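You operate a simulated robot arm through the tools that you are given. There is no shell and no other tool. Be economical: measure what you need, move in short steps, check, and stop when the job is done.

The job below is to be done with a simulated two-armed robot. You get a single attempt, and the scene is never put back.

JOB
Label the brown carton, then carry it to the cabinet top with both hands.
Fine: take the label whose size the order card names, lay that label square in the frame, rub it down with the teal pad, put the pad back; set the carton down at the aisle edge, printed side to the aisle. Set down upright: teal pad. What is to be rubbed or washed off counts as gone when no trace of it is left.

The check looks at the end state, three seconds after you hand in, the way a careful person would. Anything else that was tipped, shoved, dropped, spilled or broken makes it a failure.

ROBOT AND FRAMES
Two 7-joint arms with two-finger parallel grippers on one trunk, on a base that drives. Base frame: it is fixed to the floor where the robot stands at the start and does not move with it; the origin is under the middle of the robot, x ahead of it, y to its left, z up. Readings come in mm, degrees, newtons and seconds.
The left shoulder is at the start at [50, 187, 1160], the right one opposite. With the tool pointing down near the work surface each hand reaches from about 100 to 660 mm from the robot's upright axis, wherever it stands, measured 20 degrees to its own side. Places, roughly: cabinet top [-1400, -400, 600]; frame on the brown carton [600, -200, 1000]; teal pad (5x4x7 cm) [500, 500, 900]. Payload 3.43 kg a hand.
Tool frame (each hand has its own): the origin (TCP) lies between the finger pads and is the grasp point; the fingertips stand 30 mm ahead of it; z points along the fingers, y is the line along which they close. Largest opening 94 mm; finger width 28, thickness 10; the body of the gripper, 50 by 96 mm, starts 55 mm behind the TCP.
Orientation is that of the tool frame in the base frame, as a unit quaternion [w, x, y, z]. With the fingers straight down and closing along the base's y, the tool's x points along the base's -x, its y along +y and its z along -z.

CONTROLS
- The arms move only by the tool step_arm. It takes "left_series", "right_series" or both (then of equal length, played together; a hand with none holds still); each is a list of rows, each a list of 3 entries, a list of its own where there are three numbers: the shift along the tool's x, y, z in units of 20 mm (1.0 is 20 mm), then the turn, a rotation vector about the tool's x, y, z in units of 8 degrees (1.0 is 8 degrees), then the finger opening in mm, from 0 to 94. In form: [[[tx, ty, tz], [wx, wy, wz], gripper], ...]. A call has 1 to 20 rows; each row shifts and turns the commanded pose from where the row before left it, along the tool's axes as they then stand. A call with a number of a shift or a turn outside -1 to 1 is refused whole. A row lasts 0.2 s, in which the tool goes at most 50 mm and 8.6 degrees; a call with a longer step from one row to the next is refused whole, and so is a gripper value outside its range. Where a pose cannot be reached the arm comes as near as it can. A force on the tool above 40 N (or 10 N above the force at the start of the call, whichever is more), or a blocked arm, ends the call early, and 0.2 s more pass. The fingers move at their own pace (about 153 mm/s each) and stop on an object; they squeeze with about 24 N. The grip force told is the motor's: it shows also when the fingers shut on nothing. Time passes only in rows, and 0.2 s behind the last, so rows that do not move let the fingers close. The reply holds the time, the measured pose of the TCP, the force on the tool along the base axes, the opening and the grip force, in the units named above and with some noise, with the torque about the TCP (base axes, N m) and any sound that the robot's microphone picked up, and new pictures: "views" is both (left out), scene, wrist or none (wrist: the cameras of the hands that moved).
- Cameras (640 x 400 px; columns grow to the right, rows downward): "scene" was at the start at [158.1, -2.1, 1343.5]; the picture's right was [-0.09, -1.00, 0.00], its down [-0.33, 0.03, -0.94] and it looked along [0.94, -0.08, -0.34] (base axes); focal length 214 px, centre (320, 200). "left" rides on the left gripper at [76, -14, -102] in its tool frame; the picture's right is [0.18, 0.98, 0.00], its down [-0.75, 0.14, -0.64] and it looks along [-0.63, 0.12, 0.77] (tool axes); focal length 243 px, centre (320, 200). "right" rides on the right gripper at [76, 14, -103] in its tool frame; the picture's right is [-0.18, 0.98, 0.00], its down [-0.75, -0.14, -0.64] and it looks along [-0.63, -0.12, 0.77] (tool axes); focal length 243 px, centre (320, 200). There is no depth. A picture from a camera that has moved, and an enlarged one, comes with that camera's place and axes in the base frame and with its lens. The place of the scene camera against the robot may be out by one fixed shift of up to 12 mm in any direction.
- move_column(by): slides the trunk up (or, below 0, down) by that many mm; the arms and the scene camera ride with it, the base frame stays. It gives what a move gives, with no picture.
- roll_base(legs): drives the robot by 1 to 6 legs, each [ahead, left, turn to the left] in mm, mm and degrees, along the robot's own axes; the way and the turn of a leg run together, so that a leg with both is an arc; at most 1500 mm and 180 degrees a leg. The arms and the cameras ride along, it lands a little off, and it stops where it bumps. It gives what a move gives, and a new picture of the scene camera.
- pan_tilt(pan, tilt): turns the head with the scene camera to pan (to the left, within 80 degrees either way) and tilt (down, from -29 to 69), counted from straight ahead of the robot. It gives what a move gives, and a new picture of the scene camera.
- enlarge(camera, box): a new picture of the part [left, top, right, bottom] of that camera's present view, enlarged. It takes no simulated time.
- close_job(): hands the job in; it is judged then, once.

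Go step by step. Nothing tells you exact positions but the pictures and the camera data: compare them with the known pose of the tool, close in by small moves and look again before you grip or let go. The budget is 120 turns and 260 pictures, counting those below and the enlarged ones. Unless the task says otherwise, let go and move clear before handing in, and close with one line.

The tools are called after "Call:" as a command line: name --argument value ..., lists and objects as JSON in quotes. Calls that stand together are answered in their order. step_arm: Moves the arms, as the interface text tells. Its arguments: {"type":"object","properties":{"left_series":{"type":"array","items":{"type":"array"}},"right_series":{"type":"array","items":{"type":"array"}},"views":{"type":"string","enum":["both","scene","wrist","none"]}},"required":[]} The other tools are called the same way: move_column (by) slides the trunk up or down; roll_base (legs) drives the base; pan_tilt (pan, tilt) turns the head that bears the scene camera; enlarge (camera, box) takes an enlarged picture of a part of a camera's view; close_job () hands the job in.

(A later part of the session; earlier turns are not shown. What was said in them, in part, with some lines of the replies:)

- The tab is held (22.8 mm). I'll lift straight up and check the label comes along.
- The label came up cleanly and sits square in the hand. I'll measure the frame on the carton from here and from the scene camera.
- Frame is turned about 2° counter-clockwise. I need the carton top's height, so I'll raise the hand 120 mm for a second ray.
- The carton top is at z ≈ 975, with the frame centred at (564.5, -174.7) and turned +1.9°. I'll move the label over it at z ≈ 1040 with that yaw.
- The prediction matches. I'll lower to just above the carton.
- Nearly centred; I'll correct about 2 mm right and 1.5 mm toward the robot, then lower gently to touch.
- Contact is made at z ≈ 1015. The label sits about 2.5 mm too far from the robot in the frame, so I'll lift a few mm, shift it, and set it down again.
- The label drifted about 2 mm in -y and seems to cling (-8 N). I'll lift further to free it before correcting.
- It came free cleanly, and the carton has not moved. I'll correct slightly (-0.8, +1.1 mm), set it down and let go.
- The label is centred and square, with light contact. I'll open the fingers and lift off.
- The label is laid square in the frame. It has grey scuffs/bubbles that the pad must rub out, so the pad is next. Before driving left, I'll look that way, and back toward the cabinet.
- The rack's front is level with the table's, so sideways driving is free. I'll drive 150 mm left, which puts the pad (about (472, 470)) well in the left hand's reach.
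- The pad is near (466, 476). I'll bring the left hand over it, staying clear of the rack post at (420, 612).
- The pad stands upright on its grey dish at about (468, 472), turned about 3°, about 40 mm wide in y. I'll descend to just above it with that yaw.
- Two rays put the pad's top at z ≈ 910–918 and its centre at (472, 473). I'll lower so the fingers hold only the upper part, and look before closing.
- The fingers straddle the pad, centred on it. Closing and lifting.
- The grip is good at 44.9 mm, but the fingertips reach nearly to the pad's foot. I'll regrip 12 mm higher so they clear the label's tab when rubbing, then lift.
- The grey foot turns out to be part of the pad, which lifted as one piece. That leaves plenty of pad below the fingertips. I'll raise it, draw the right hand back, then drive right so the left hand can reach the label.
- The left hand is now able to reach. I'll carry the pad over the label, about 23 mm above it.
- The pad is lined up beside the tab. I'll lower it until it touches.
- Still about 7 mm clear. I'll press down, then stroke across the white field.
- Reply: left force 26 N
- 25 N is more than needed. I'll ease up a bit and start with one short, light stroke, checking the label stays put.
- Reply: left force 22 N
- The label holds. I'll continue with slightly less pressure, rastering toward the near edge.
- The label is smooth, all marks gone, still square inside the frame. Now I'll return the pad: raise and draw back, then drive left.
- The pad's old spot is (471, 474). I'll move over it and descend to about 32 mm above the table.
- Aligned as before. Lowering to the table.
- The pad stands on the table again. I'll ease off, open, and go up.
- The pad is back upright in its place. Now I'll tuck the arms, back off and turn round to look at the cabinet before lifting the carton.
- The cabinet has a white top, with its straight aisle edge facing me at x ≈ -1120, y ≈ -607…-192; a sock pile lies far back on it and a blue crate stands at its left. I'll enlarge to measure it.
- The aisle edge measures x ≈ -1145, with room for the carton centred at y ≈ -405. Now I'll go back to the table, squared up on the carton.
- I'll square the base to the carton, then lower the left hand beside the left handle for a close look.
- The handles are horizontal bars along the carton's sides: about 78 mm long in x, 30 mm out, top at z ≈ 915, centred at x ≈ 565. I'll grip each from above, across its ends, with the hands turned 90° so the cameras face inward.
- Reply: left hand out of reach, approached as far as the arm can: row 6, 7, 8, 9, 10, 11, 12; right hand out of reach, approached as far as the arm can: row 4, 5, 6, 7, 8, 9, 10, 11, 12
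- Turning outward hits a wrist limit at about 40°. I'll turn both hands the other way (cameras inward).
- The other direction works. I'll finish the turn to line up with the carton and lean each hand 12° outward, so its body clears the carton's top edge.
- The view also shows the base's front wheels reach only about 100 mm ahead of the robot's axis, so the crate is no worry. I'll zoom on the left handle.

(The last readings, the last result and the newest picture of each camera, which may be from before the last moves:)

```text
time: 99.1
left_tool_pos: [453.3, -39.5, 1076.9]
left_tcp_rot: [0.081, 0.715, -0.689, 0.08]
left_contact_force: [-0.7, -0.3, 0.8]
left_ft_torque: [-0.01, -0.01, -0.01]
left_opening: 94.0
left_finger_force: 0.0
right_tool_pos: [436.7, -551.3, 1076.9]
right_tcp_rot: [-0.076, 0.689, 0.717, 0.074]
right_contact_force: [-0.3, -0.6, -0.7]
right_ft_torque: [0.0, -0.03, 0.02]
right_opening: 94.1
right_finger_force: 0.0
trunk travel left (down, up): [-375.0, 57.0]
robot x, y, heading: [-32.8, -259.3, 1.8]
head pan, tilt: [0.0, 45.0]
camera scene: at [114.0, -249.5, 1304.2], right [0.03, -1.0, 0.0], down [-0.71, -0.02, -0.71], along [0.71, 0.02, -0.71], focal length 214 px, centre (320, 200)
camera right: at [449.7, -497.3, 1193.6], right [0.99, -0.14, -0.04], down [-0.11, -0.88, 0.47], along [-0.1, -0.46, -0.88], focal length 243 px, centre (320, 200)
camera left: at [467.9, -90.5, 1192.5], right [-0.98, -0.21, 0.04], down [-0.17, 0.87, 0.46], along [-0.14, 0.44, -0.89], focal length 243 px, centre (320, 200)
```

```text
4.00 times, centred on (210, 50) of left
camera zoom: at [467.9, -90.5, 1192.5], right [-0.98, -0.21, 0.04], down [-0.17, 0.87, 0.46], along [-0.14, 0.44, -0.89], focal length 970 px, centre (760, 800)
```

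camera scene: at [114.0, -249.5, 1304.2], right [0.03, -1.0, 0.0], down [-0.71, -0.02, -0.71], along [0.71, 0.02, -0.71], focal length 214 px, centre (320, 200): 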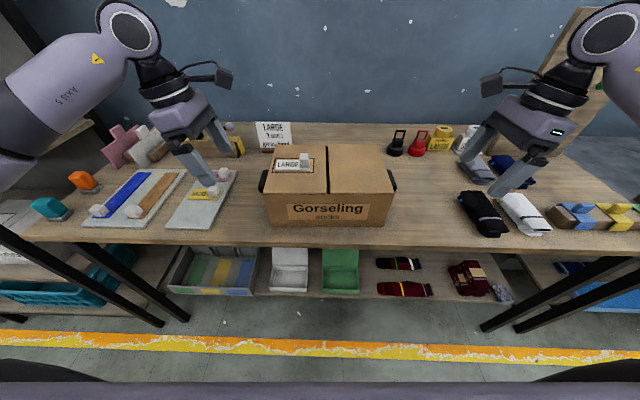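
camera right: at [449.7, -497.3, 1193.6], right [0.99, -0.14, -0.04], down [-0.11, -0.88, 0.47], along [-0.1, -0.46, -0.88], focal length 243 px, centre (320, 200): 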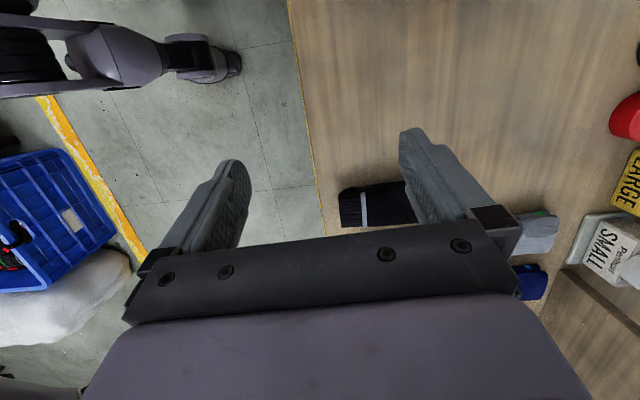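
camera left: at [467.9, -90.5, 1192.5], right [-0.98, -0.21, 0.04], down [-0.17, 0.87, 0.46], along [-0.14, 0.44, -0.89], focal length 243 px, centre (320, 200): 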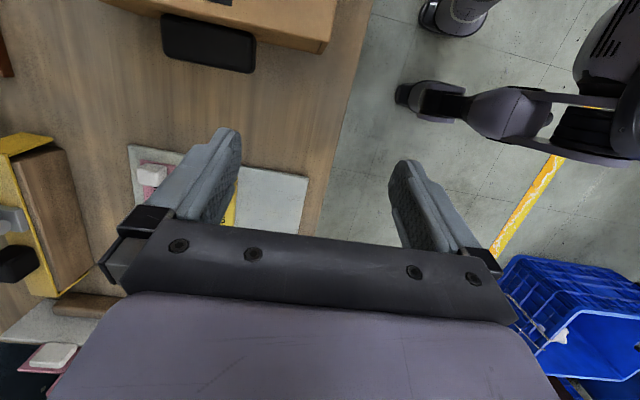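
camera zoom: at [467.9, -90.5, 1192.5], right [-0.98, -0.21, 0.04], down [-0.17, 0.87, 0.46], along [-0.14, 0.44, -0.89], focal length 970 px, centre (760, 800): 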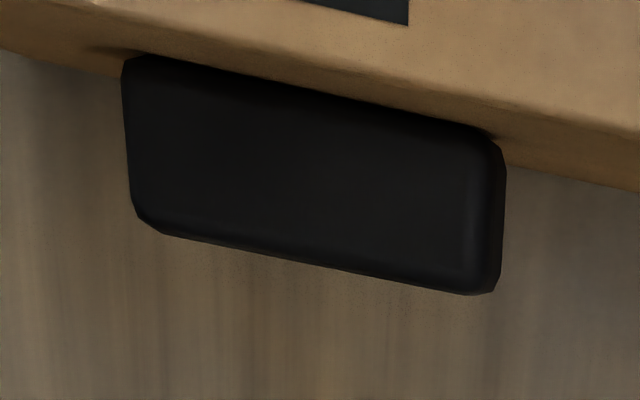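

The left bar spans x ≈ 521–605 with its outer face at y ≈ -80. I'll bring both hands above and just outboard of their handles for a closer look.

Call:
step_arm --left_series '[[[0.046, -0.681, 0.5], [0, 0, 0], 94], [[0.046, -0.681, 0.5], [0, 0, 0], 94], [[0.046, -0.681, 0.5], [0, 0, 0], 94], [[0.046, -0.681, 0.5], [0, 0, 0], 94], [[0.046, -0.681, 0.5], [0, 0, 0], 94], [[0.046, -0.681, 0.5], [0, 0, 0], 94], [[0.046, -0.681, 0.5], [0, 0, 0], 94], [[0.046, -0.681, 0.5], [0, 0, 0], 94], [[0, 0, 0], [0, 0, 0], 94]]' --right_series '[[[0.244, 0.89, 0.55], [0, 0, 0], 94], [[0.244, 0.89, 0.55], [0, 0, 0], 94], [[0.244, 0.89, 0.55], [0, 0, 0], 94], [[0.244, 0.89, 0.55], [0, 0, 0], 94], [[0.244, 0.89, 0.55], [0, 0, 0], 94], [[0.244, 0.89, 0.55], [0, 0, 0], 94], [[0.244, 0.89, 0.55], [0, 0, 0], 94], [[0.244, 0.89, 0.55], [0, 0, 0], 94], [[0, 0, 0], [0, 0, 0], 94]]' --views "both"

Call:
enlarge --camera "left" --box '[220, 40, 420, 165]'

Call:
enlarge --camera "right" --box '[220, 40, 420, 165]'

```text
time: 101.1
left_tool_pos: [560.8, -59.1, 1000.2]
left_tcp_rot: [0.079, 0.714, -0.691, 0.079]
left_contact_force: [-0.2, -1.2, 0.3]
left_ft_torque: [0.0, -0.02, 0.03]
left_opening: 94.1
left_finger_force: 0.0
right_tool_pos: [578.1, -488.5, 998.2]
right_tcp_rot: [-0.076, 0.689, 0.717, 0.073]
right_contact_force: [0.7, -0.7, 0.1]
right_ft_torque: [0.01, -0.05, 0.03]
right_opening: 93.8
right_finger_force: 0.1
trunk travel left (down, up): [-375.0, 57.0]
robot x, y, heading: [-30.9, -258.4, 1.4]
head pan, tilt: [0.0, 45.0]
camera scene: at [113.8, -249.5, 1304.2], right [0.03, -1.0, 0.0], down [-0.71, -0.02, -0.71], along [0.71, 0.02, -0.71], focal length 214 px, centre (320, 200)
camera right: at [591.4, -434.6, 1114.4], right [0.99, -0.14, -0.04], down [-0.11, -0.88, 0.47], along [-0.1, -0.46, -0.88], focal length 243 px, centre (320, 200)
camera left: at [576.8, -111.1, 1115.5], right [-0.98, -0.21, 0.04], down [-0.17, 0.87, 0.46], along [-0.14, 0.44, -0.89], focal length 243 px, centre (320, 200)
```

scene: 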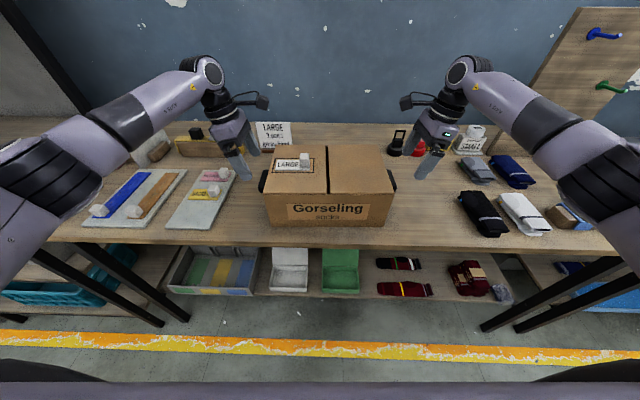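
right: 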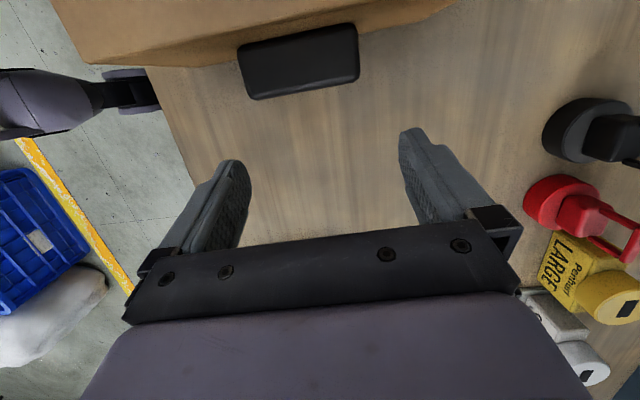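
left: 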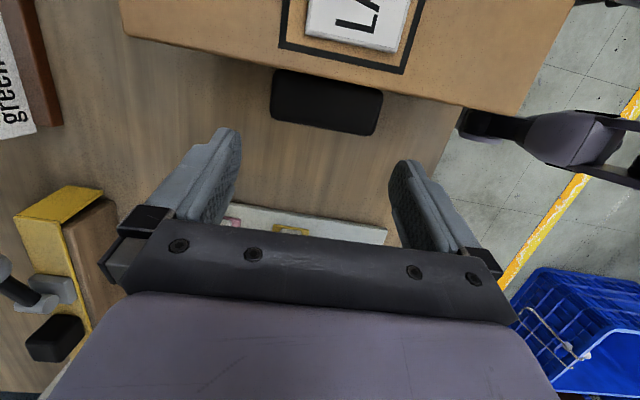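

```text
3.20 times, centred on (320, 102) of left
camera zoom: at [576.8, -111.1, 1115.5], right [-0.98, -0.21, 0.04], down [-0.17, 0.87, 0.46], along [-0.14, 0.44, -0.89], focal length 776 px, centre (320, 512)
```

zoom: 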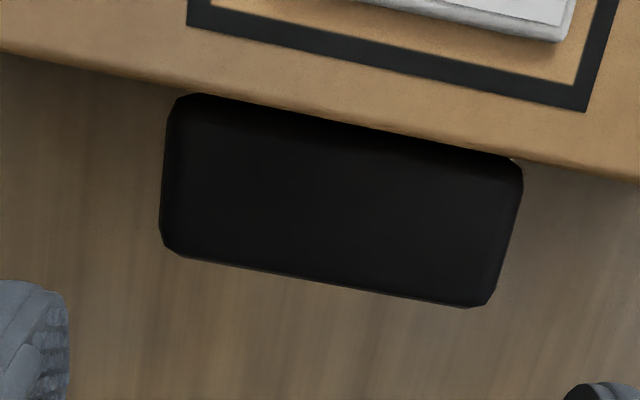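

```text
3.20 times, centred on (320, 102) of right
camera zoom: at [591.4, -434.6, 1114.4], right [0.99, -0.14, -0.04], down [-0.11, -0.88, 0.47], along [-0.1, -0.46, -0.88], focal length 776 px, centre (320, 512)
```

zoom: 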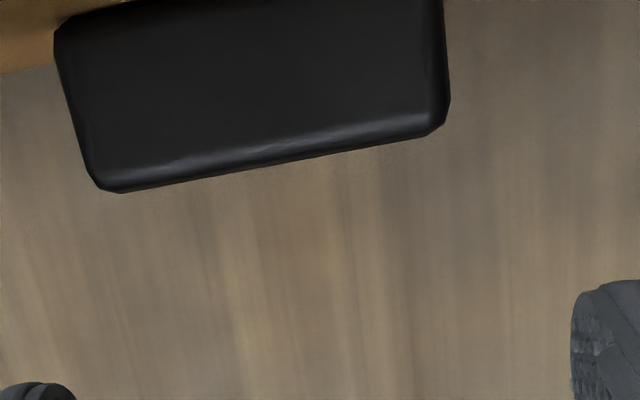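

Triangulation gives the bars' tops at z ≈ 928, 80 mm long: left centred at x 558 (outer y -78), right at x 571 (outer y -444). I'll move the hands right above them.

Call:
step_arm --left_series '[[[0.36, 0.063, 0.51], [0, 0, 0], 94], [[0.36, 0.063, 0.51], [0, 0, 0], 94], [[0.36, 0.063, 0.51], [0, 0, 0], 94], [[0, 0, 0], [0, 0, 0], 94]]' --right_series '[[[0.787, -0.087, 0.563], [0, 0, 0], 94], [[0.787, -0.087, 0.563], [0, 0, 0], 94], [[0.787, -0.087, 0.563], [0, 0, 0], 94], [[0, 0, 0], [0, 0, 0], 94]]' --views "wrist"

Call:
enlarge --camera "left" --box '[200, 80, 440, 230]'

Call:
enlarge --camera "right" --box '[200, 80, 440, 230]'

Call:
enlarge --camera "scene" --box '[200, 100, 460, 240]'

```text
time: 102.1
left_tool_pos: [558.7, -87.3, 974.2]
left_tcp_rot: [0.079, 0.715, -0.69, 0.081]
left_contact_force: [0.3, -0.1, -0.1]
left_ft_torque: [0.0, -0.02, 0.0]
left_opening: 93.6
left_finger_force: 0.0
right_tool_pos: [568.5, -437.5, 974.2]
right_tcp_rot: [-0.075, 0.69, 0.717, 0.074]
right_contact_force: [0.4, 0.4, 0.3]
right_ft_torque: [0.05, 0.0, 0.02]
right_opening: 93.9
right_finger_force: 0.1
trunk travel left (down, up): [-375.0, 57.0]
robot x, y, heading: [-31.2, -259.7, 1.6]
head pan, tilt: [0.0, 45.0]
camera right: at [582.2, -382.7, 1091.2], right [0.99, -0.14, -0.04], down [-0.11, -0.88, 0.47], along [-0.1, -0.46, -0.88], focal length 243 px, centre (320, 200)
camera left: at [574.2, -139.1, 1090.2], right [-0.98, -0.21, 0.04], down [-0.17, 0.87, 0.46], along [-0.14, 0.44, -0.89], focal length 243 px, centre (320, 200)
```

right: 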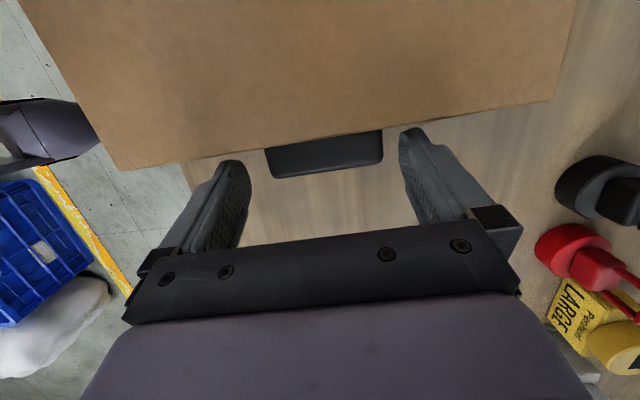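
left: 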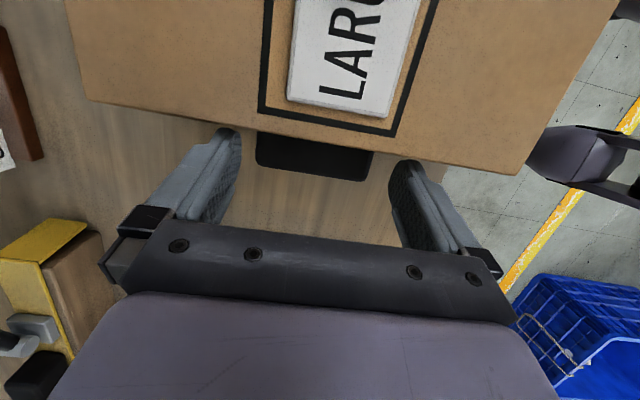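

```text
2.67 times, centred on (320, 155) of left
camera zoom: at [574.2, -139.1, 1090.2], right [-0.98, -0.21, 0.04], down [-0.17, 0.87, 0.46], along [-0.14, 0.44, -0.89], focal length 647 px, centre (320, 320)
```

zoom: 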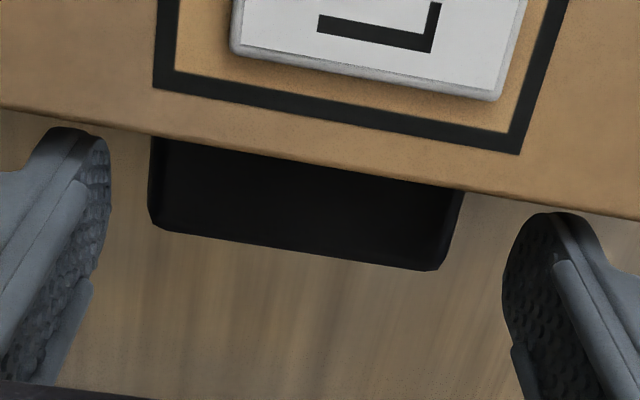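

```text
2.67 times, centred on (320, 155) of right
camera zoom: at [582.2, -382.7, 1091.2], right [0.99, -0.14, -0.04], down [-0.11, -0.88, 0.47], along [-0.1, -0.46, -0.88], focal length 647 px, centre (320, 320)
```

zoom: 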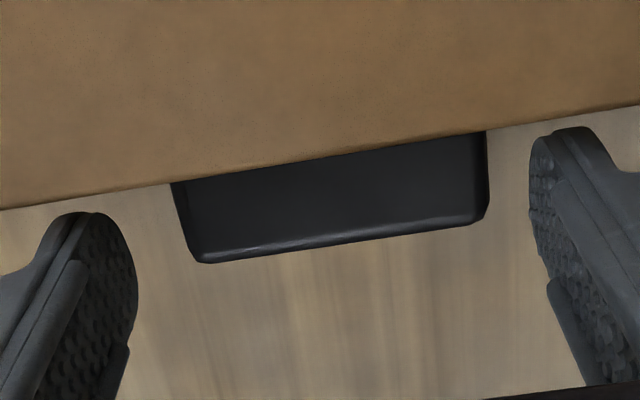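

```text
2.46 times, centred on (330, 170) of scene
camera zoom: at [113.9, -249.5, 1304.2], right [0.03, -1.0, 0.0], down [-0.71, -0.02, -0.71], along [0.71, 0.02, -0.71], focal length 528 px, centre (295, 274)
```

zoom: 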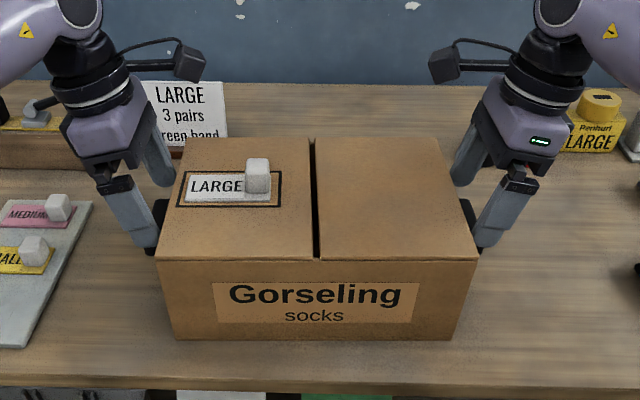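

Both hands are aligned (the right needs +3 mm in x). I'll lower vertically so the fingers straddle the bars' ends.

Call:
step_arm --left_series '[[[0, 0, 0], [0, 0, 0], 94], [[-0.136, 0, 0.6], [0, 0, 0], 94], [[-0.136, 0, 0.6], [0, 0, 0], 94], [[-0.136, 0, 0.6], [0, 0, 0], 94], [[-0.136, 0, 0.6], [0, 0, 0], 94], [[0, 0, 0], [0, 0, 0], 94]]' --right_series '[[[0.04, 0.175, 0], [0, 0, 0], 94], [[-0.128, 0, 0.6], [0, 0, 0], 94], [[-0.128, 0, 0.6], [0, 0, 0], 94], [[-0.128, 0, 0.6], [0, 0, 0], 94], [[-0.128, 0, 0.6], [0, 0, 0], 94], [[0, 0, 0], [0, 0, 0], 94]]' --views "wrist"

Call:
enlarge --camera "left" --box '[200, 80, 440, 230]'

Call:
enlarge --camera "right" --box '[200, 80, 440, 230]'

Call:
enlarge --camera "scene" --box '[200, 100, 460, 240]'

```text
time: 103.5
left_tool_pos: [558.1, -90.7, 925.8]
left_tcp_rot: [0.078, 0.715, -0.69, 0.08]
left_contact_force: [-0.4, 0.2, 0.2]
left_ft_torque: [-0.01, 0.0, 0.02]
left_opening: 94.0
left_finger_force: 0.1
right_tool_pos: [571.3, -437.1, 928.2]
right_tcp_rot: [-0.076, 0.689, 0.717, 0.074]
right_contact_force: [0.4, 0.5, -1.1]
right_ft_torque: [-0.01, -0.03, 0.03]
right_opening: 94.0
right_finger_force: 0.0
trunk travel left (down, up): [-375.0, 57.0]
robot x, y, heading: [-32.1, -257.9, 1.5]
head pan, tilt: [0.0, 45.0]
camera right: at [584.7, -382.6, 1044.5], right [0.99, -0.14, -0.04], down [-0.11, -0.88, 0.47], along [-0.1, -0.46, -0.88], focal length 243 px, centre (320, 200)
camera left: at [574.5, -141.5, 1041.5], right [-0.98, -0.21, 0.04], down [-0.17, 0.87, 0.46], along [-0.14, 0.44, -0.89], focal length 243 px, centre (320, 200)
```

right: 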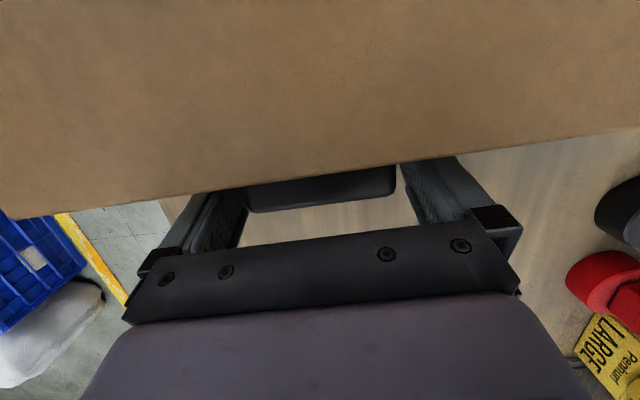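
left: 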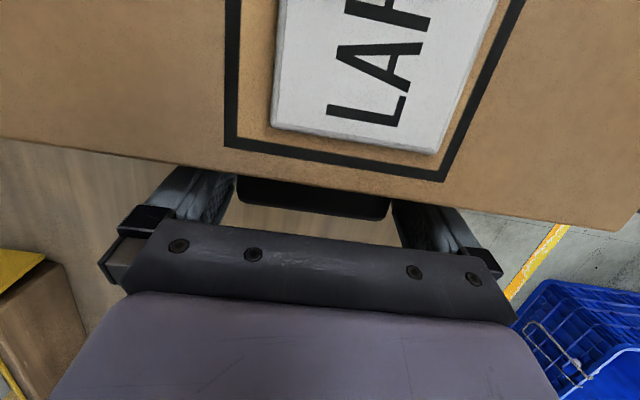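

```text
2.67 times, centred on (320, 155) of left
camera zoom: at [574.5, -141.5, 1041.5], right [-0.98, -0.21, 0.04], down [-0.17, 0.87, 0.46], along [-0.14, 0.44, -0.89], focal length 647 px, centre (320, 320)
```

zoom: 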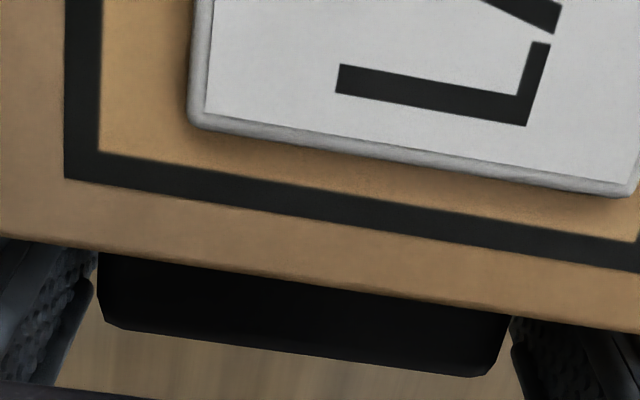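

```text
2.67 times, centred on (320, 155) of right
camera zoom: at [584.7, -382.6, 1044.5], right [0.99, -0.14, -0.04], down [-0.11, -0.88, 0.47], along [-0.1, -0.46, -0.88], focal length 647 px, centre (320, 320)
```

zoom: 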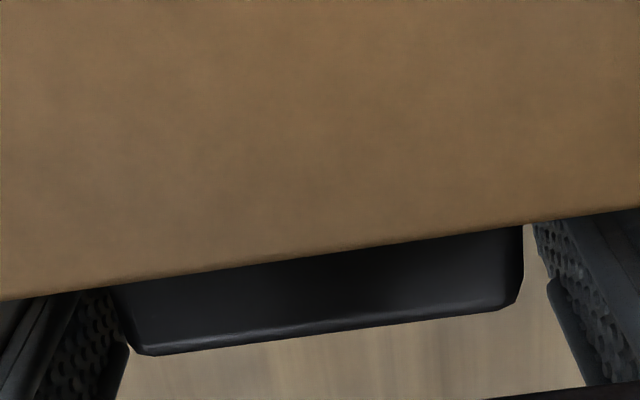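

```text
2.46 times, centred on (330, 170) of scene
camera zoom: at [113.9, -249.5, 1304.2], right [0.03, -1.0, 0.0], down [-0.71, -0.02, -0.71], along [0.71, 0.02, -0.71], focal length 528 px, centre (295, 274)
```

zoom: 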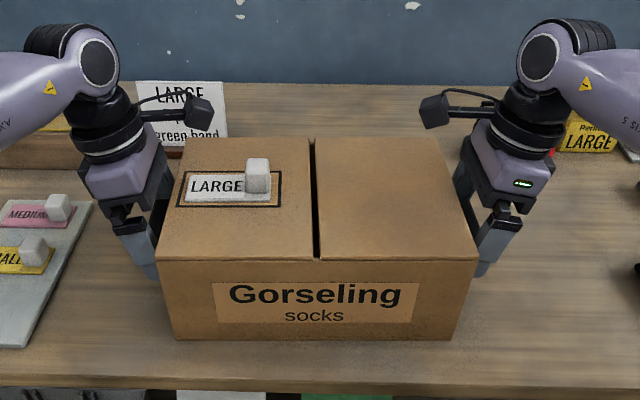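

The fingers straddle both bars without contact. Closing both hands together.

Call:
step_arm --left_series '[[[0, 0, 0], [0, 0, 0], 60], [[0, 0, 0], [0, 0, 0], 60], [[0, 0, 0], [0, 0, 0], 60]]' --right_series '[[[0, 0, 0], [0, 0, 0], 60], [[0, 0, 0], [0, 0, 0], 60], [[0, 0, 0], [0, 0, 0], 60]]' --views "none"

Call:
enlarge --camera "scene" --box '[200, 100, 460, 240]'

```text
time: 104.3
left_tool_pos: [558.2, -89.9, 925.7]
left_tcp_rot: [0.079, 0.716, -0.689, 0.081]
left_contact_force: [3.1, 1.5, -0.1]
left_ft_torque: [0.05, -0.6, 0.28]
left_opening: 84.5
left_finger_force: 24.2
right_tool_pos: [570.4, -436.9, 928.4]
right_tcp_rot: [-0.076, 0.688, 0.718, 0.073]
right_contact_force: [-3.0, -1.2, 0.8]
right_ft_torque: [0.0, 0.24, 0.48]
right_opening: 84.2
right_finger_force: 24.0
trunk travel left (down, up): [-375.0, 57.0]
robot x, y, heading: [-33.3, -259.8, 1.9]
head pan, tilt: [0.0, 45.0]
```

```text
2.46 times, centred on (330, 170) of scene
camera zoom: at [114.1, -249.5, 1304.2], right [0.03, -1.0, 0.0], down [-0.71, -0.02, -0.71], along [0.71, 0.02, -0.71], focal length 528 px, centre (295, 274)
```

zoom: 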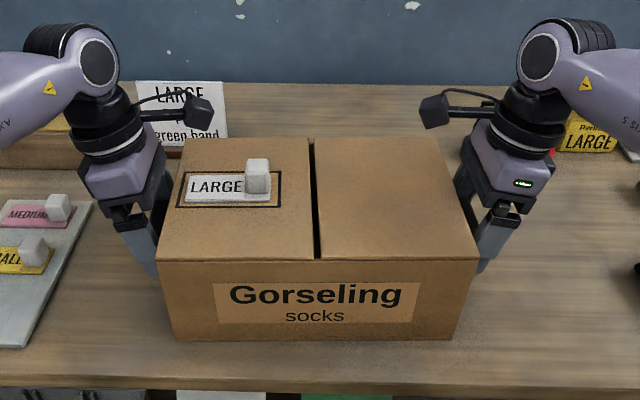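

Both bars are held (84 mm). I'll lift with the trunk so both hands rise as one, then check that the carton follows.

Call:
move_column --by 25

Call:
enlarge --camera "scene" --box '[200, 100, 460, 240]'

```text
time: 105.0
left_tool_pos: [559.8, -90.0, 950.4]
left_tcp_rot: [0.08, 0.715, -0.69, 0.079]
left_contact_force: [3.1, 1.6, -3.7]
left_ft_torque: [0.22, -0.41, 0.48]
left_opening: 84.0
left_finger_force: 23.9
right_tool_pos: [571.4, -437.4, 951.9]
right_tcp_rot: [-0.075, 0.689, 0.717, 0.073]
right_contact_force: [-3.2, -0.4, -2.7]
right_ft_torque: [-0.09, 0.39, 0.64]
right_opening: 84.1
right_finger_force: 23.7
trunk travel left (down, up): [-400.0, 32.0]
robot x, y, heading: [-31.3, -258.1, 1.4]
head pan, tilt: [0.0, 45.0]
```

```text
2.46 times, centred on (330, 170) of scene
camera zoom: at [115.0, -249.4, 1329.1], right [0.03, -1.0, 0.0], down [-0.71, -0.02, -0.71], along [0.71, 0.02, -0.71], focal length 528 px, centre (295, 274)
```

zoom: 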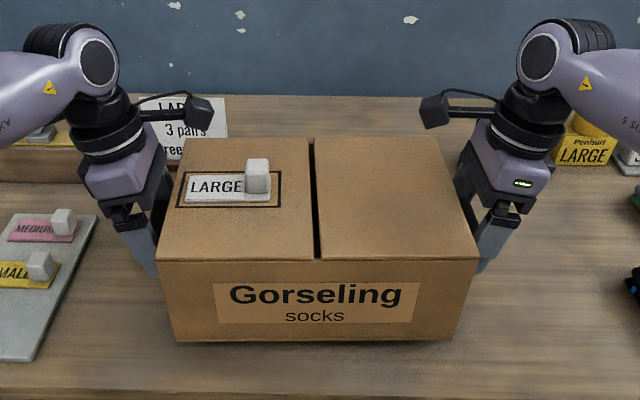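

The carton is up and light (about 3 N per hand). I'll raise it a bit more, back away from the table, and turn round.

Call:
move_column --by 20

Call:
roll_base --legs '[[-200, 0, 0], [-250, 0, 0]]'

```text
time: 105.7
left_tool_pos: [559.0, -91.2, 971.1]
left_tcp_rot: [0.079, 0.715, -0.69, 0.079]
left_contact_force: [3.8, 0.7, -3.6]
left_ft_torque: [0.17, -0.13, 0.72]
left_opening: 84.5
left_finger_force: 24.0
right_tool_pos: [572.2, -436.3, 972.1]
right_tcp_rot: [-0.076, 0.689, 0.717, 0.073]
right_contact_force: [-4.2, -1.0, -3.9]
right_ft_torque: [-0.13, 0.16, 0.58]
right_opening: 84.0
right_finger_force: 24.0
trunk travel left (down, up): [-420.0, 12.0]
robot x, y, heading: [-33.2, -256.9, 1.8]
head pan, tilt: [0.0, 45.0]
```

```text
time: 108.7
left_tool_pos: [103.7, -102.0, 971.5]
left_tcp_rot: [0.079, 0.715, -0.69, 0.08]
left_contact_force: [0.4, 3.2, -2.5]
left_ft_torque: [-0.15, -0.11, 0.5]
left_opening: 84.3
left_finger_force: 24.0
right_tool_pos: [118.3, -450.1, 972.6]
right_tcp_rot: [-0.075, 0.689, 0.717, 0.074]
right_contact_force: [-1.3, -2.7, -3.6]
right_ft_torque: [-0.07, 0.09, -0.08]
right_opening: 84.3
right_finger_force: 24.0
trunk travel left (down, up): [-420.0, 12.0]
robot x, y, heading: [-486.1, -272.9, 1.8]
head pan, tilt: [0.0, 45.0]
camera scene: at [-339.8, -262.6, 1349.2], right [0.03, -1.0, 0.0], down [-0.71, -0.02, -0.71], along [0.71, 0.02, -0.71], focal length 214 px, centre (320, 200)
```

scene: 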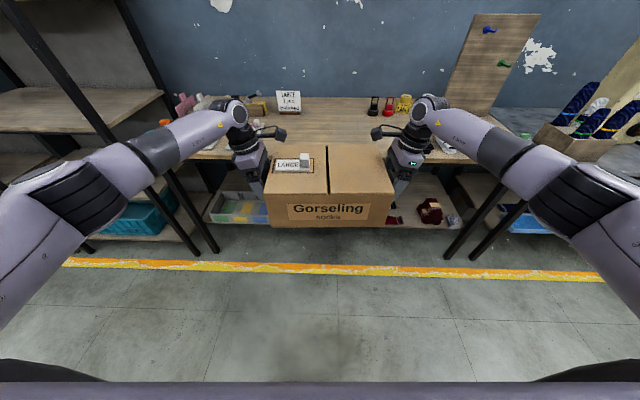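

Carried steadily. Now I'll turn left, in two parts.

Call:
roll_base --legs '[[0, 0, 89], [0, 0, 89]]'

```text
time: 116.8
left_tool_pos: [-1077.4, -446.7, 969.3]
left_tcp_rot: [-0.08, 0.687, 0.718, 0.079]
left_contact_force: [-1.2, 0.4, -2.5]
left_ft_torque: [-0.03, 0.09, 0.24]
left_opening: 84.5
left_finger_force: 24.2
right_tool_pos: [-1091.9, -100.1, 972.7]
right_tcp_rot: [0.073, 0.719, -0.687, 0.077]
right_contact_force: [0.6, -0.1, -3.7]
right_ft_torque: [0.07, -0.09, 0.02]
right_opening: 84.1
right_finger_force: 24.1
trunk travel left (down, up): [-420.0, 12.0]
robot x, y, heading: [-489.1, -276.8, -178.0]
head pan, tilt: [0.0, 45.0]
camera scene: at [-619.8, -272.1, 1349.1], right [-0.04, 1.0, 0.0], down [0.71, 0.03, -0.71], along [-0.71, -0.03, -0.71], focal length 214 px, centre (320, 200)
```

scene: 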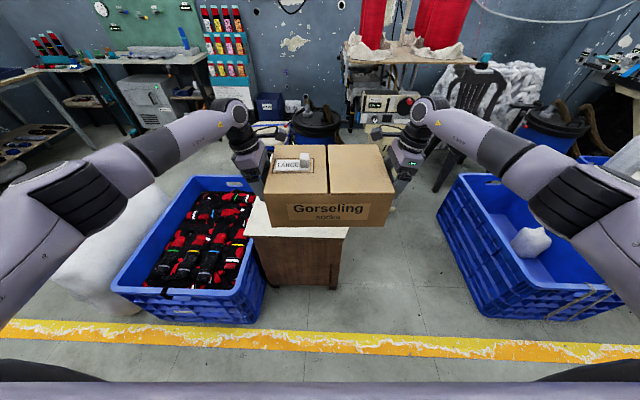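

The carton now faces the right way, about 2.4° off square. I'll re-measure the cabinet's edge from here.

Call:
enlarge --camera "scene" --box '[220, 170, 380, 310]'

```text
2.86 times, centred on (300, 240) of scene
camera zoom: at [-619.8, -272.1, 1349.1], right [-0.04, 1.0, 0.0], down [0.71, 0.03, -0.71], along [-0.71, -0.03, -0.71], focal length 613 px, centre (377, 86)
```

zoom: 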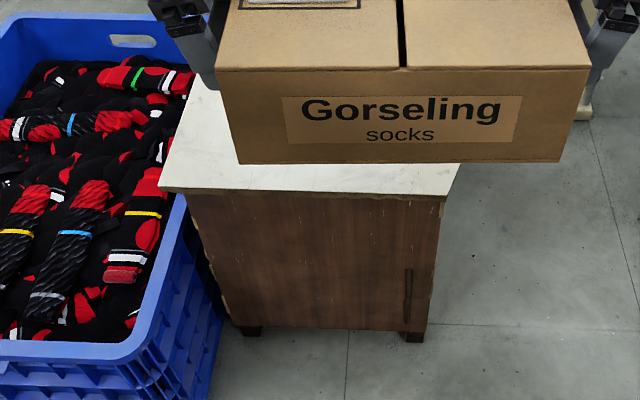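

The edge runs at x ≈ -1140, z ≈ 600–620, y from -614 to -194. I'll straighten, move most of the way, and lower to near the top's level.

Call:
roll_base --legs '[[0, 0, -2.4], [130, 148, 0]]'

Call:
move_column --by -200

Call:
pan_tilt --pan 0 --tilt 50

Call:
enlarge --camera "scene" --box '[220, 120, 420, 260]'

```text
time: 118.7
left_tool_pos: [-1215.4, -561.3, 970.9]
left_tcp_rot: [-0.079, 0.704, 0.701, 0.082]
left_contact_force: [-0.8, 0.1, -2.7]
left_ft_torque: [-0.06, -0.06, 0.08]
left_opening: 84.3
left_finger_force: 24.0
right_tool_pos: [-1215.7, -213.9, 971.4]
right_tcp_rot: [-0.074, -0.703, 0.703, -0.074]
right_contact_force: [0.1, -0.7, -3.4]
right_ft_torque: [0.13, 0.01, -0.04]
right_opening: 84.0
right_finger_force: 23.9
trunk travel left (down, up): [-420.0, 12.0]
robot x, y, heading: [-618.3, -415.9, 179.7]
head pan, tilt: [0.0, 45.0]
camera scene: at [-752.3, -408.0, 1349.0], right [0.01, 1.0, 0.0], down [0.71, -0.01, -0.71], along [-0.71, 0.01, -0.71], focal length 214 px, centre (320, 200)
```

scene: 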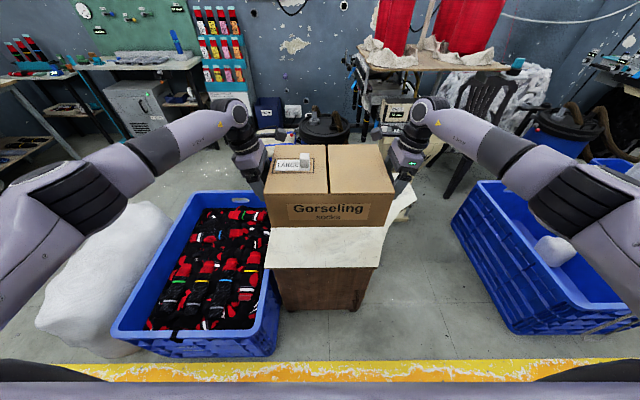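

```text
time: 120.9
left_tool_pos: [-1214.9, -561.2, 769.6]
left_tcp_rot: [-0.077, 0.705, 0.701, 0.081]
left_contact_force: [-0.9, 0.8, -4.9]
left_ft_torque: [0.1, -0.03, 0.06]
left_opening: 84.4
left_finger_force: 23.8
right_tool_pos: [-1215.4, -214.6, 771.9]
right_tcp_rot: [-0.074, -0.703, 0.704, -0.075]
right_contact_force: [-0.4, -0.1, -4.2]
right_ft_torque: [0.07, 0.0, -0.03]
right_opening: 84.1
right_finger_force: 24.0
trunk travel left (down, up): [-220.0, 212.0]
robot x, y, heading: [-616.1, -414.5, 179.4]
head pan, tilt: [0.0, 45.0]
```

```text
time: 121.6
left_tool_pos: [-1216.0, -561.2, 771.4]
left_tcp_rot: [-0.078, 0.704, 0.701, 0.081]
left_contact_force: [-0.5, 1.2, -5.5]
left_ft_torque: [0.04, -0.03, 0.09]
left_opening: 84.4
left_finger_force: 23.7
right_tool_pos: [-1215.2, -213.9, 771.4]
right_tcp_rot: [-0.074, -0.703, 0.703, -0.075]
right_contact_force: [0.0, 0.1, -3.8]
right_ft_torque: [0.05, -0.03, 0.04]
right_opening: 84.3
right_finger_force: 23.6
trunk travel left (down, up): [-220.0, 212.0]
robot x, y, heading: [-620.1, -416.2, 179.4]
head pan, tilt: [0.0, 50.0]
camera scene: at [-747.5, -407.5, 1142.2], right [0.01, 1.0, 0.0], down [0.77, -0.01, -0.64], along [-0.64, 0.01, -0.77], focal length 214 px, centre (320, 200)
```

scene: 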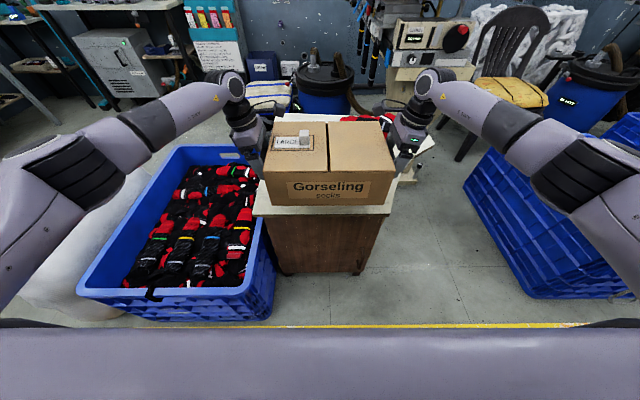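

```text
2.86 times, centred on (320, 190) of scene
camera zoom: at [-747.5, -407.5, 1142.2], right [0.01, 1.0, 0.0], down [0.77, -0.01, -0.64], along [-0.64, 0.01, -0.77], focal length 613 px, centre (320, 229)
```

zoom: 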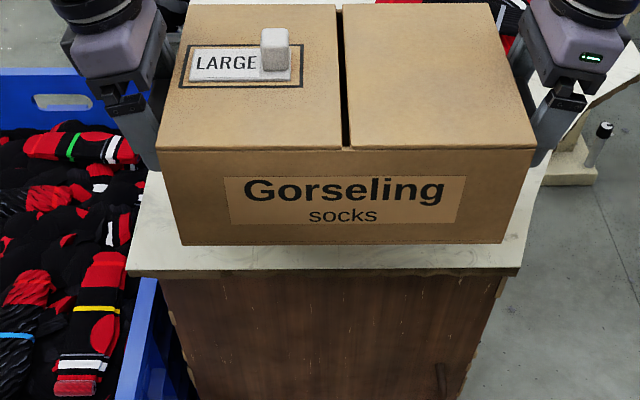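

The carton hangs square over the cabinet. In the same view its front is about 34 mm short of the aisle edge line, so I'll go 46 mm ahead and 12 mm left, then lower and look.

Call:
roll_base --legs '[[46, 12, 0]]'

Call:
move_column --by -65

Call:
enlarge --camera "scene" --box '[220, 100, 420, 240]'

```text
time: 122.5
left_tool_pos: [-1262.5, -573.3, 770.2]
left_tcp_rot: [-0.078, 0.704, 0.701, 0.081]
left_contact_force: [-0.1, 0.3, -4.0]
left_ft_torque: [0.08, -0.02, 0.05]
left_opening: 84.8
left_finger_force: 23.8
right_tool_pos: [-1263.0, -226.0, 773.3]
right_tcp_rot: [-0.074, -0.702, 0.704, -0.074]
right_contact_force: [-0.2, -1.1, -3.5]
right_ft_torque: [0.0, -0.01, 0.08]
right_opening: 84.1
right_finger_force: 24.0
trunk travel left (down, up): [-220.0, 212.0]
robot x, y, heading: [-664.6, -428.0, 179.5]
head pan, tilt: [0.0, 50.0]
camera scene: at [-794.0, -419.2, 1142.1], right [0.01, 1.0, 0.0], down [0.77, -0.01, -0.64], along [-0.64, 0.01, -0.77], focal length 214 px, centre (320, 200)
```

scene: 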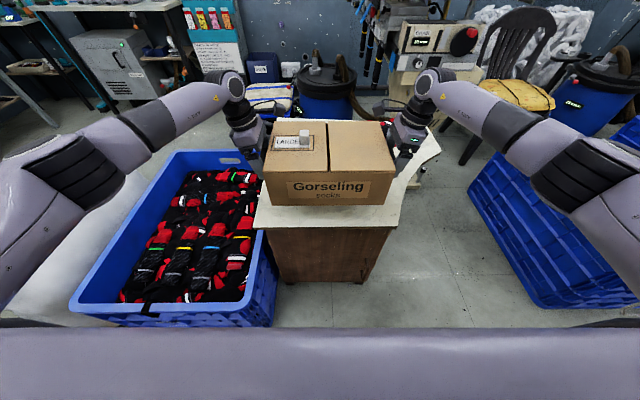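

```text
time: 123.5
left_tool_pos: [-1261.2, -572.4, 704.7]
left_tcp_rot: [-0.078, 0.704, 0.701, 0.081]
left_contact_force: [-0.7, 0.5, -7.8]
left_ft_torque: [0.28, -0.01, 0.1]
left_opening: 84.6
left_finger_force: 24.0
right_tool_pos: [-1262.3, -226.2, 707.2]
right_tcp_rot: [0.073, 0.704, -0.703, 0.075]
right_contact_force: [-1.0, -1.4, -5.7]
right_ft_torque: [0.15, 0.03, -0.14]
right_opening: 84.2
right_finger_force: 23.9
trunk travel left (down, up): [-155.0, 277.0]
robot x, y, heading: [-663.2, -427.2, 179.3]
head pan, tilt: [0.0, 50.0]
```

```text
2.86 times, centred on (320, 170) of scene
camera zoom: at [-794.2, -419.2, 1076.9], right [0.01, 1.0, 0.0], down [0.77, -0.01, -0.64], along [-0.64, 0.01, -0.77], focal length 613 px, centre (320, 286)
```

zoom: 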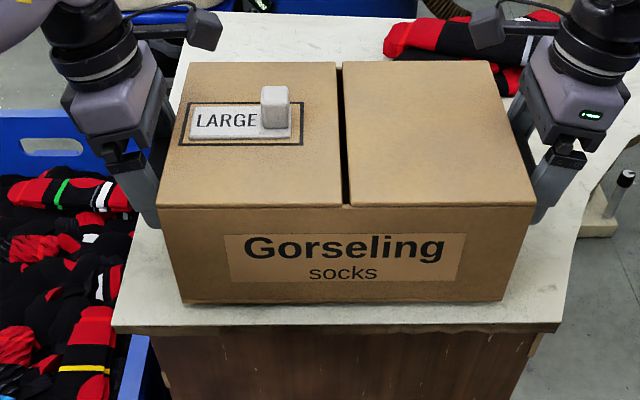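

The front edge will land about 10–15 mm inside the aisle edge, parallel to it. I'll lower the rest in small steps, watching forces.

Call:
move_column --by -15

Call:
enlarge --camera "scene" --box '[220, 140, 420, 240]'

```text
time: 124.2
left_tool_pos: [-1261.5, -573.3, 695.7]
left_tcp_rot: [-0.082, 0.703, 0.702, 0.078]
left_contact_force: [-1.4, -3.0, 14.7]
left_ft_torque: [-0.33, -0.56, 0.11]
left_opening: 84.5
left_finger_force: 24.4
right_tool_pos: [-1262.4, -226.7, 697.3]
right_tcp_rot: [-0.078, -0.703, 0.703, -0.073]
right_contact_force: [-2.0, 1.9, 14.3]
right_ft_torque: [-0.12, -0.52, 0.16]
right_opening: 84.4
right_finger_force: 23.9
trunk travel left (down, up): [-140.0, 292.0]
robot x, y, heading: [-664.2, -427.1, 179.3]
head pan, tilt: [0.0, 50.0]
```

```text
3.20 times, centred on (320, 190) of scene
camera zoom: at [-791.4, -419.2, 1063.2], right [0.01, 1.0, 0.0], down [0.76, -0.01, -0.64], along [-0.64, 0.01, -0.76], focal length 686 px, centre (320, 232)
```

zoom: 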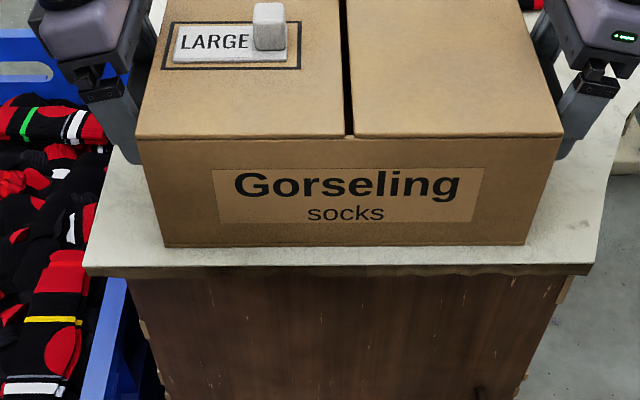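

It touched down at about 620. The front is about 25 mm back from the aisle edge, so I'll lift slightly, back up 16 mm, and set it again.

Call:
move_column --by 17

Call:
roll_base --legs '[[-16, 0, 0]]'

Call:
move_column --by -13

Call:
enlarge --camera "scene" --box '[220, 140, 420, 240]'

```text
time: 124.8
left_tool_pos: [-1260.9, -571.7, 704.3]
left_tcp_rot: [-0.077, 0.703, 0.702, 0.081]
left_contact_force: [-0.7, 1.7, -4.4]
left_ft_torque: [0.15, -0.05, 0.54]
left_opening: 84.5
left_finger_force: 24.0
right_tool_pos: [-1261.1, -226.1, 709.0]
right_tcp_rot: [-0.073, -0.702, 0.704, -0.075]
right_contact_force: [-1.1, -1.6, -4.8]
right_ft_torque: [0.16, 0.06, -0.37]
right_opening: 84.1
right_finger_force: 24.0
trunk travel left (down, up): [-157.0, 275.0]
robot x, y, heading: [-666.0, -430.3, 179.7]
head pan, tilt: [0.0, 50.0]
```

```text
time: 125.6
left_tool_pos: [-1246.1, -572.7, 707.5]
left_tcp_rot: [-0.078, 0.704, 0.701, 0.081]
left_contact_force: [-0.7, 2.4, -2.1]
left_ft_torque: [-0.31, 0.04, 0.52]
left_opening: 84.2
left_finger_force: 23.8
right_tool_pos: [-1244.8, -225.6, 708.9]
right_tcp_rot: [-0.074, -0.703, 0.704, -0.074]
right_contact_force: [1.1, -2.3, -4.6]
right_ft_torque: [0.52, -0.03, -0.31]
right_opening: 84.1
right_finger_force: 24.1
trunk travel left (down, up): [-157.0, 275.0]
robot x, y, heading: [-649.8, -427.1, 179.3]
head pan, tilt: [0.0, 50.0]
camera scene: at [-777.1, -419.3, 1079.2], right [0.01, 1.0, 0.0], down [0.77, -0.01, -0.64], along [-0.64, 0.01, -0.77], focal length 214 px, centre (320, 200)
```

scene: 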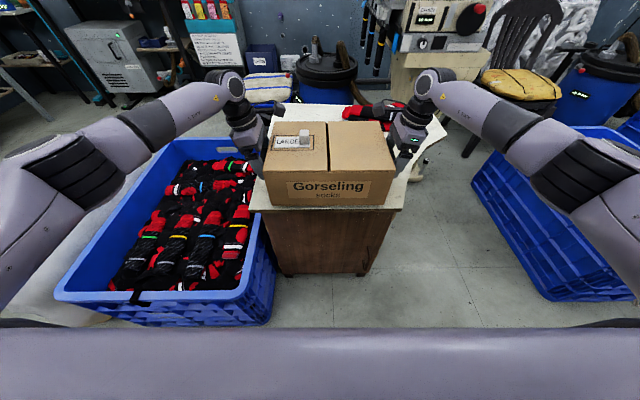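

```text
time: 126.2
left_tool_pos: [-1244.3, -573.5, 695.0]
left_tcp_rot: [-0.079, 0.703, 0.702, 0.08]
left_contact_force: [1.0, -0.7, 0.0]
left_ft_torque: [-0.21, 0.57, 0.06]
left_opening: 84.4
left_finger_force: 24.2
right_tool_pos: [-1244.7, -226.2, 697.2]
right_tcp_rot: [0.075, 0.704, -0.703, 0.075]
right_contact_force: [0.1, 0.2, 2.4]
right_ft_torque: [0.08, 0.32, -0.04]
right_opening: 84.0
right_finger_force: 23.9
trunk travel left (down, up): [-144.0, 288.0]
robot x, y, heading: [-651.7, -424.2, 179.5]
head pan, tilt: [0.0, 50.0]
```

```text
3.20 times, centred on (320, 190) of scene
camera zoom: at [-776.3, -419.3, 1066.4], right [0.01, 1.0, 0.0], down [0.77, -0.01, -0.64], along [-0.64, 0.01, -0.77], focal length 686 px, centre (320, 232)
```

zoom: 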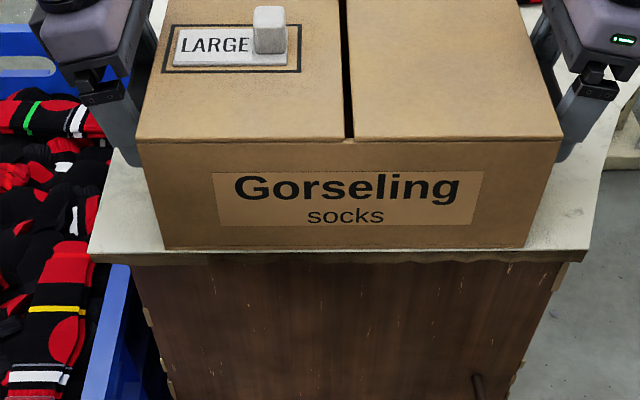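

Call:
enlarge --camera "scene" --box '[240, 195, 320, 235]'

Call:
enlarge --camera "scene" --box '[330, 195, 410, 235]'

```text
8.00 times, centred on (280, 215) of scene
camera zoom: at [-776.3, -419.3, 1066.4], right [0.01, 1.0, 0.0], down [0.77, -0.01, -0.64], along [-0.64, 0.01, -0.77], focal length 1716 px, centre (640, 80)
```

zoom: 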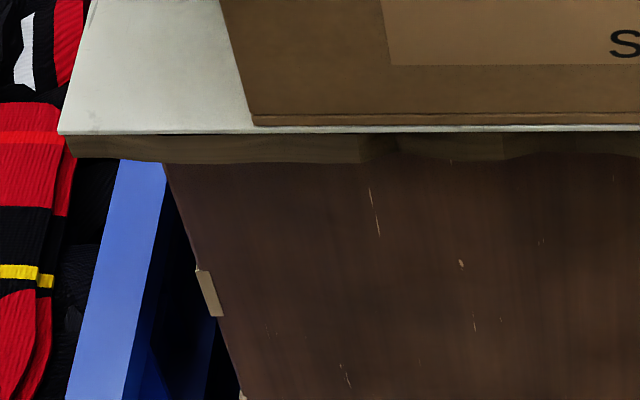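

```text
8.00 times, centred on (370, 215) of scene
camera zoom: at [-776.3, -419.3, 1066.4], right [0.01, 1.0, 0.0], down [0.77, -0.01, -0.64], along [-0.64, 0.01, -0.77], focal length 1716 px, centre (-80, 80)
```

zoom: 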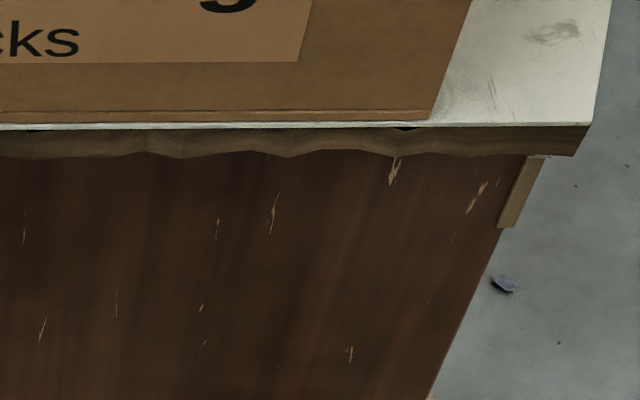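

The carton rests just inside the aisle edge (about 2–3 mm), parallel to it and fully supported. Opening both hands and rising with the trunk.

Call:
step_arm --left_series '[[[0, 0, 0], [0, 0, 0], 94], [[0, 0, 0], [0, 0, 0], 94], [[0, 0, 0], [0, 0, 0], 94]]' --right_series '[[[0, 0, 0], [0, 0, 0], 94], [[0, 0, 0], [0, 0, 0], 94], [[0, 0, 0], [0, 0, 0], 94]]' --views "wrist"

```text
time: 127.0
left_tool_pos: [-1245.4, -573.2, 694.1]
left_tcp_rot: [-0.079, 0.704, 0.701, 0.081]
left_contact_force: [0.3, 0.0, -0.9]
left_ft_torque: [0.01, 0.01, 0.0]
left_opening: 94.0
left_finger_force: 0.0
right_tool_pos: [-1246.1, -225.8, 696.6]
right_tcp_rot: [0.075, 0.703, -0.703, 0.075]
right_contact_force: [-0.1, 0.0, -0.1]
right_ft_torque: [0.02, 0.0, 0.02]
right_opening: 94.2
right_finger_force: 0.1
trunk travel left (down, up): [-144.0, 288.0]
robot x, y, heading: [-649.8, -428.6, 179.3]
head pan, tilt: [0.0, 50.0]
camera right: at [-1258.3, -278.3, 813.2], right [-0.98, 0.18, -0.04], down [0.14, 0.87, 0.47], along [0.12, 0.46, -0.88], focal length 243 px, centre (320, 200)
camera left: at [-1260.0, -521.7, 810.4], right [0.98, 0.18, 0.04], down [0.14, -0.88, 0.46], along [0.12, -0.44, -0.89], focal length 243 px, centre (320, 200)
```

right: 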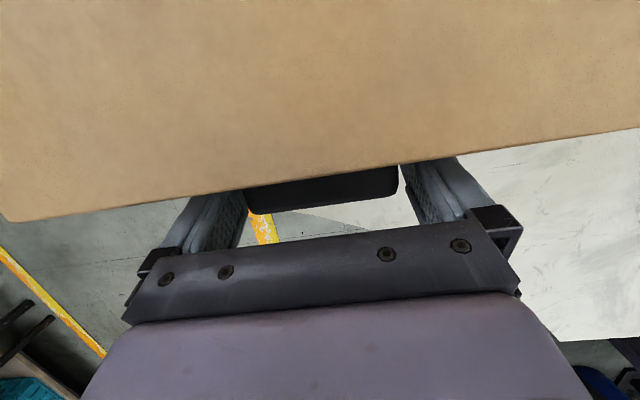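
left: 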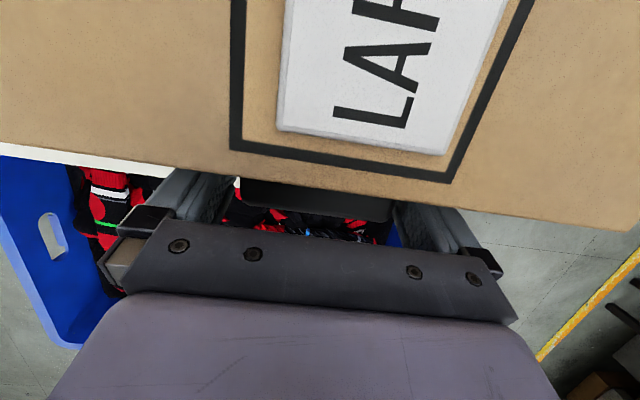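

Both hands are free of the bars. Rising straight up, then backing away.

Call:
move_column --by 60

Call:
move_column --by 140

Call:
roll_base --legs '[[-300, 0, 0]]'

Call:
enlarge --camera "scene" --box '[240, 80, 440, 240]'

```text
time: 128.0
left_tool_pos: [-1245.8, -572.7, 753.1]
left_tcp_rot: [-0.078, 0.704, 0.701, 0.081]
left_contact_force: [0.2, -0.5, -0.8]
left_ft_torque: [0.0, 0.01, 0.01]
left_opening: 93.9
left_finger_force: 0.0
right_tool_pos: [-1244.8, -227.2, 756.2]
right_tcp_rot: [-0.075, -0.703, 0.703, -0.074]
right_contact_force: [-0.1, 0.1, -0.1]
right_ft_torque: [0.01, 0.0, 0.03]
right_opening: 94.2
right_finger_force: 0.0
trunk travel left (down, up): [-204.0, 228.0]
robot x, y, heading: [-650.1, -429.0, 179.7]
head pan, tilt: [0.0, 50.0]
```

```text
time: 129.7
left_tool_pos: [-1245.4, -573.2, 894.8]
left_tcp_rot: [-0.078, 0.704, 0.702, 0.081]
left_contact_force: [0.7, 1.1, 0.0]
left_ft_torque: [-0.03, -0.02, 0.01]
left_opening: 93.8
left_finger_force: 0.0
right_tool_pos: [-1244.9, -225.8, 896.2]
right_tcp_rot: [0.074, 0.704, -0.703, 0.074]
right_contact_force: [0.1, 0.0, -0.2]
right_ft_torque: [-0.01, 0.03, 0.01]
right_opening: 93.9
right_finger_force: 0.1
trunk travel left (down, up): [-344.0, 88.0]
robot x, y, heading: [-649.3, -426.5, 179.7]
head pan, tilt: [0.0, 50.0]
```

```text
time: 131.7
left_tool_pos: [-944.1, -573.6, 894.8]
left_tcp_rot: [-0.078, 0.706, 0.7, 0.081]
left_contact_force: [0.7, -0.2, -0.6]
left_ft_torque: [-0.01, 0.03, -0.02]
left_opening: 94.2
left_finger_force: 0.1
right_tool_pos: [-941.6, -227.1, 896.7]
right_tcp_rot: [-0.075, -0.702, 0.705, -0.074]
right_contact_force: [-0.1, 0.1, 0.0]
right_ft_torque: [0.02, 0.01, 0.0]
right_opening: 93.9
right_finger_force: 0.1
trunk travel left (down, up): [-344.0, 88.0]
robot x, y, heading: [-342.6, -431.6, 179.3]
head pan, tilt: [0.0, 50.0]
camera scene: at [-474.3, -422.2, 1266.4], right [0.01, 1.0, 0.0], down [0.77, -0.01, -0.64], along [-0.64, 0.01, -0.77], focal length 214 px, centre (320, 200)
```

scene: 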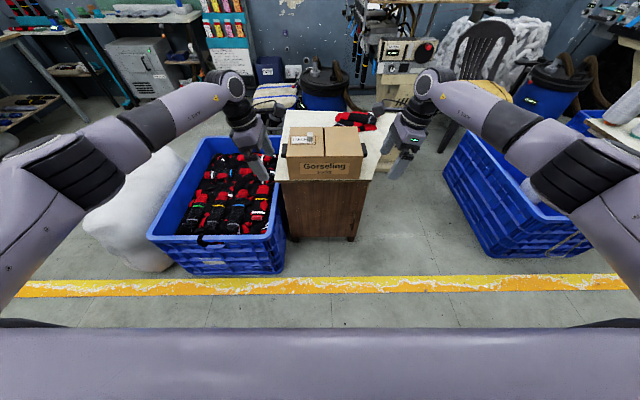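

```text
2.50 times, centred on (340, 160) of scene
camera zoom: at [-474.3, -422.2, 1266.4], right [0.01, 1.0, 0.0], down [0.77, -0.01, -0.64], along [-0.64, 0.01, -0.77], focal length 536 px, centre (270, 300)
```

zoom: 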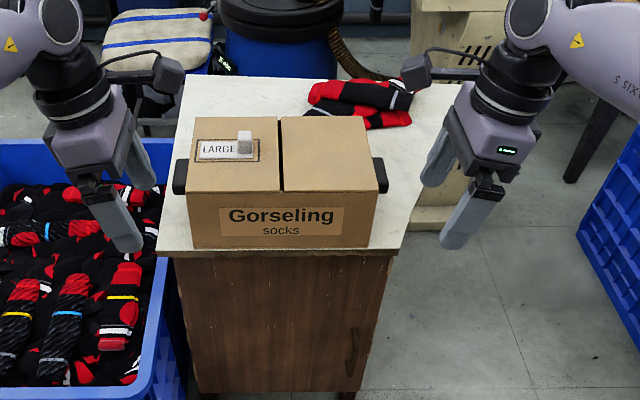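

The carton sits square at the aisle edge with its printed side to the aisle. The label is smooth in its frame, the pad is back on its spot, and both hands are clear, so I'm handing in.

Call:
close_job

```text
The job is handed in.
```

The job is handed in: the LARGE label is in the frame and rubbed smooth, the teal pad stands back on its spot, and the carton is at the cabinet's aisle edge with its printed side to the aisle. By my last measurement the label sits square in the frame but 1–2 mm off centre.
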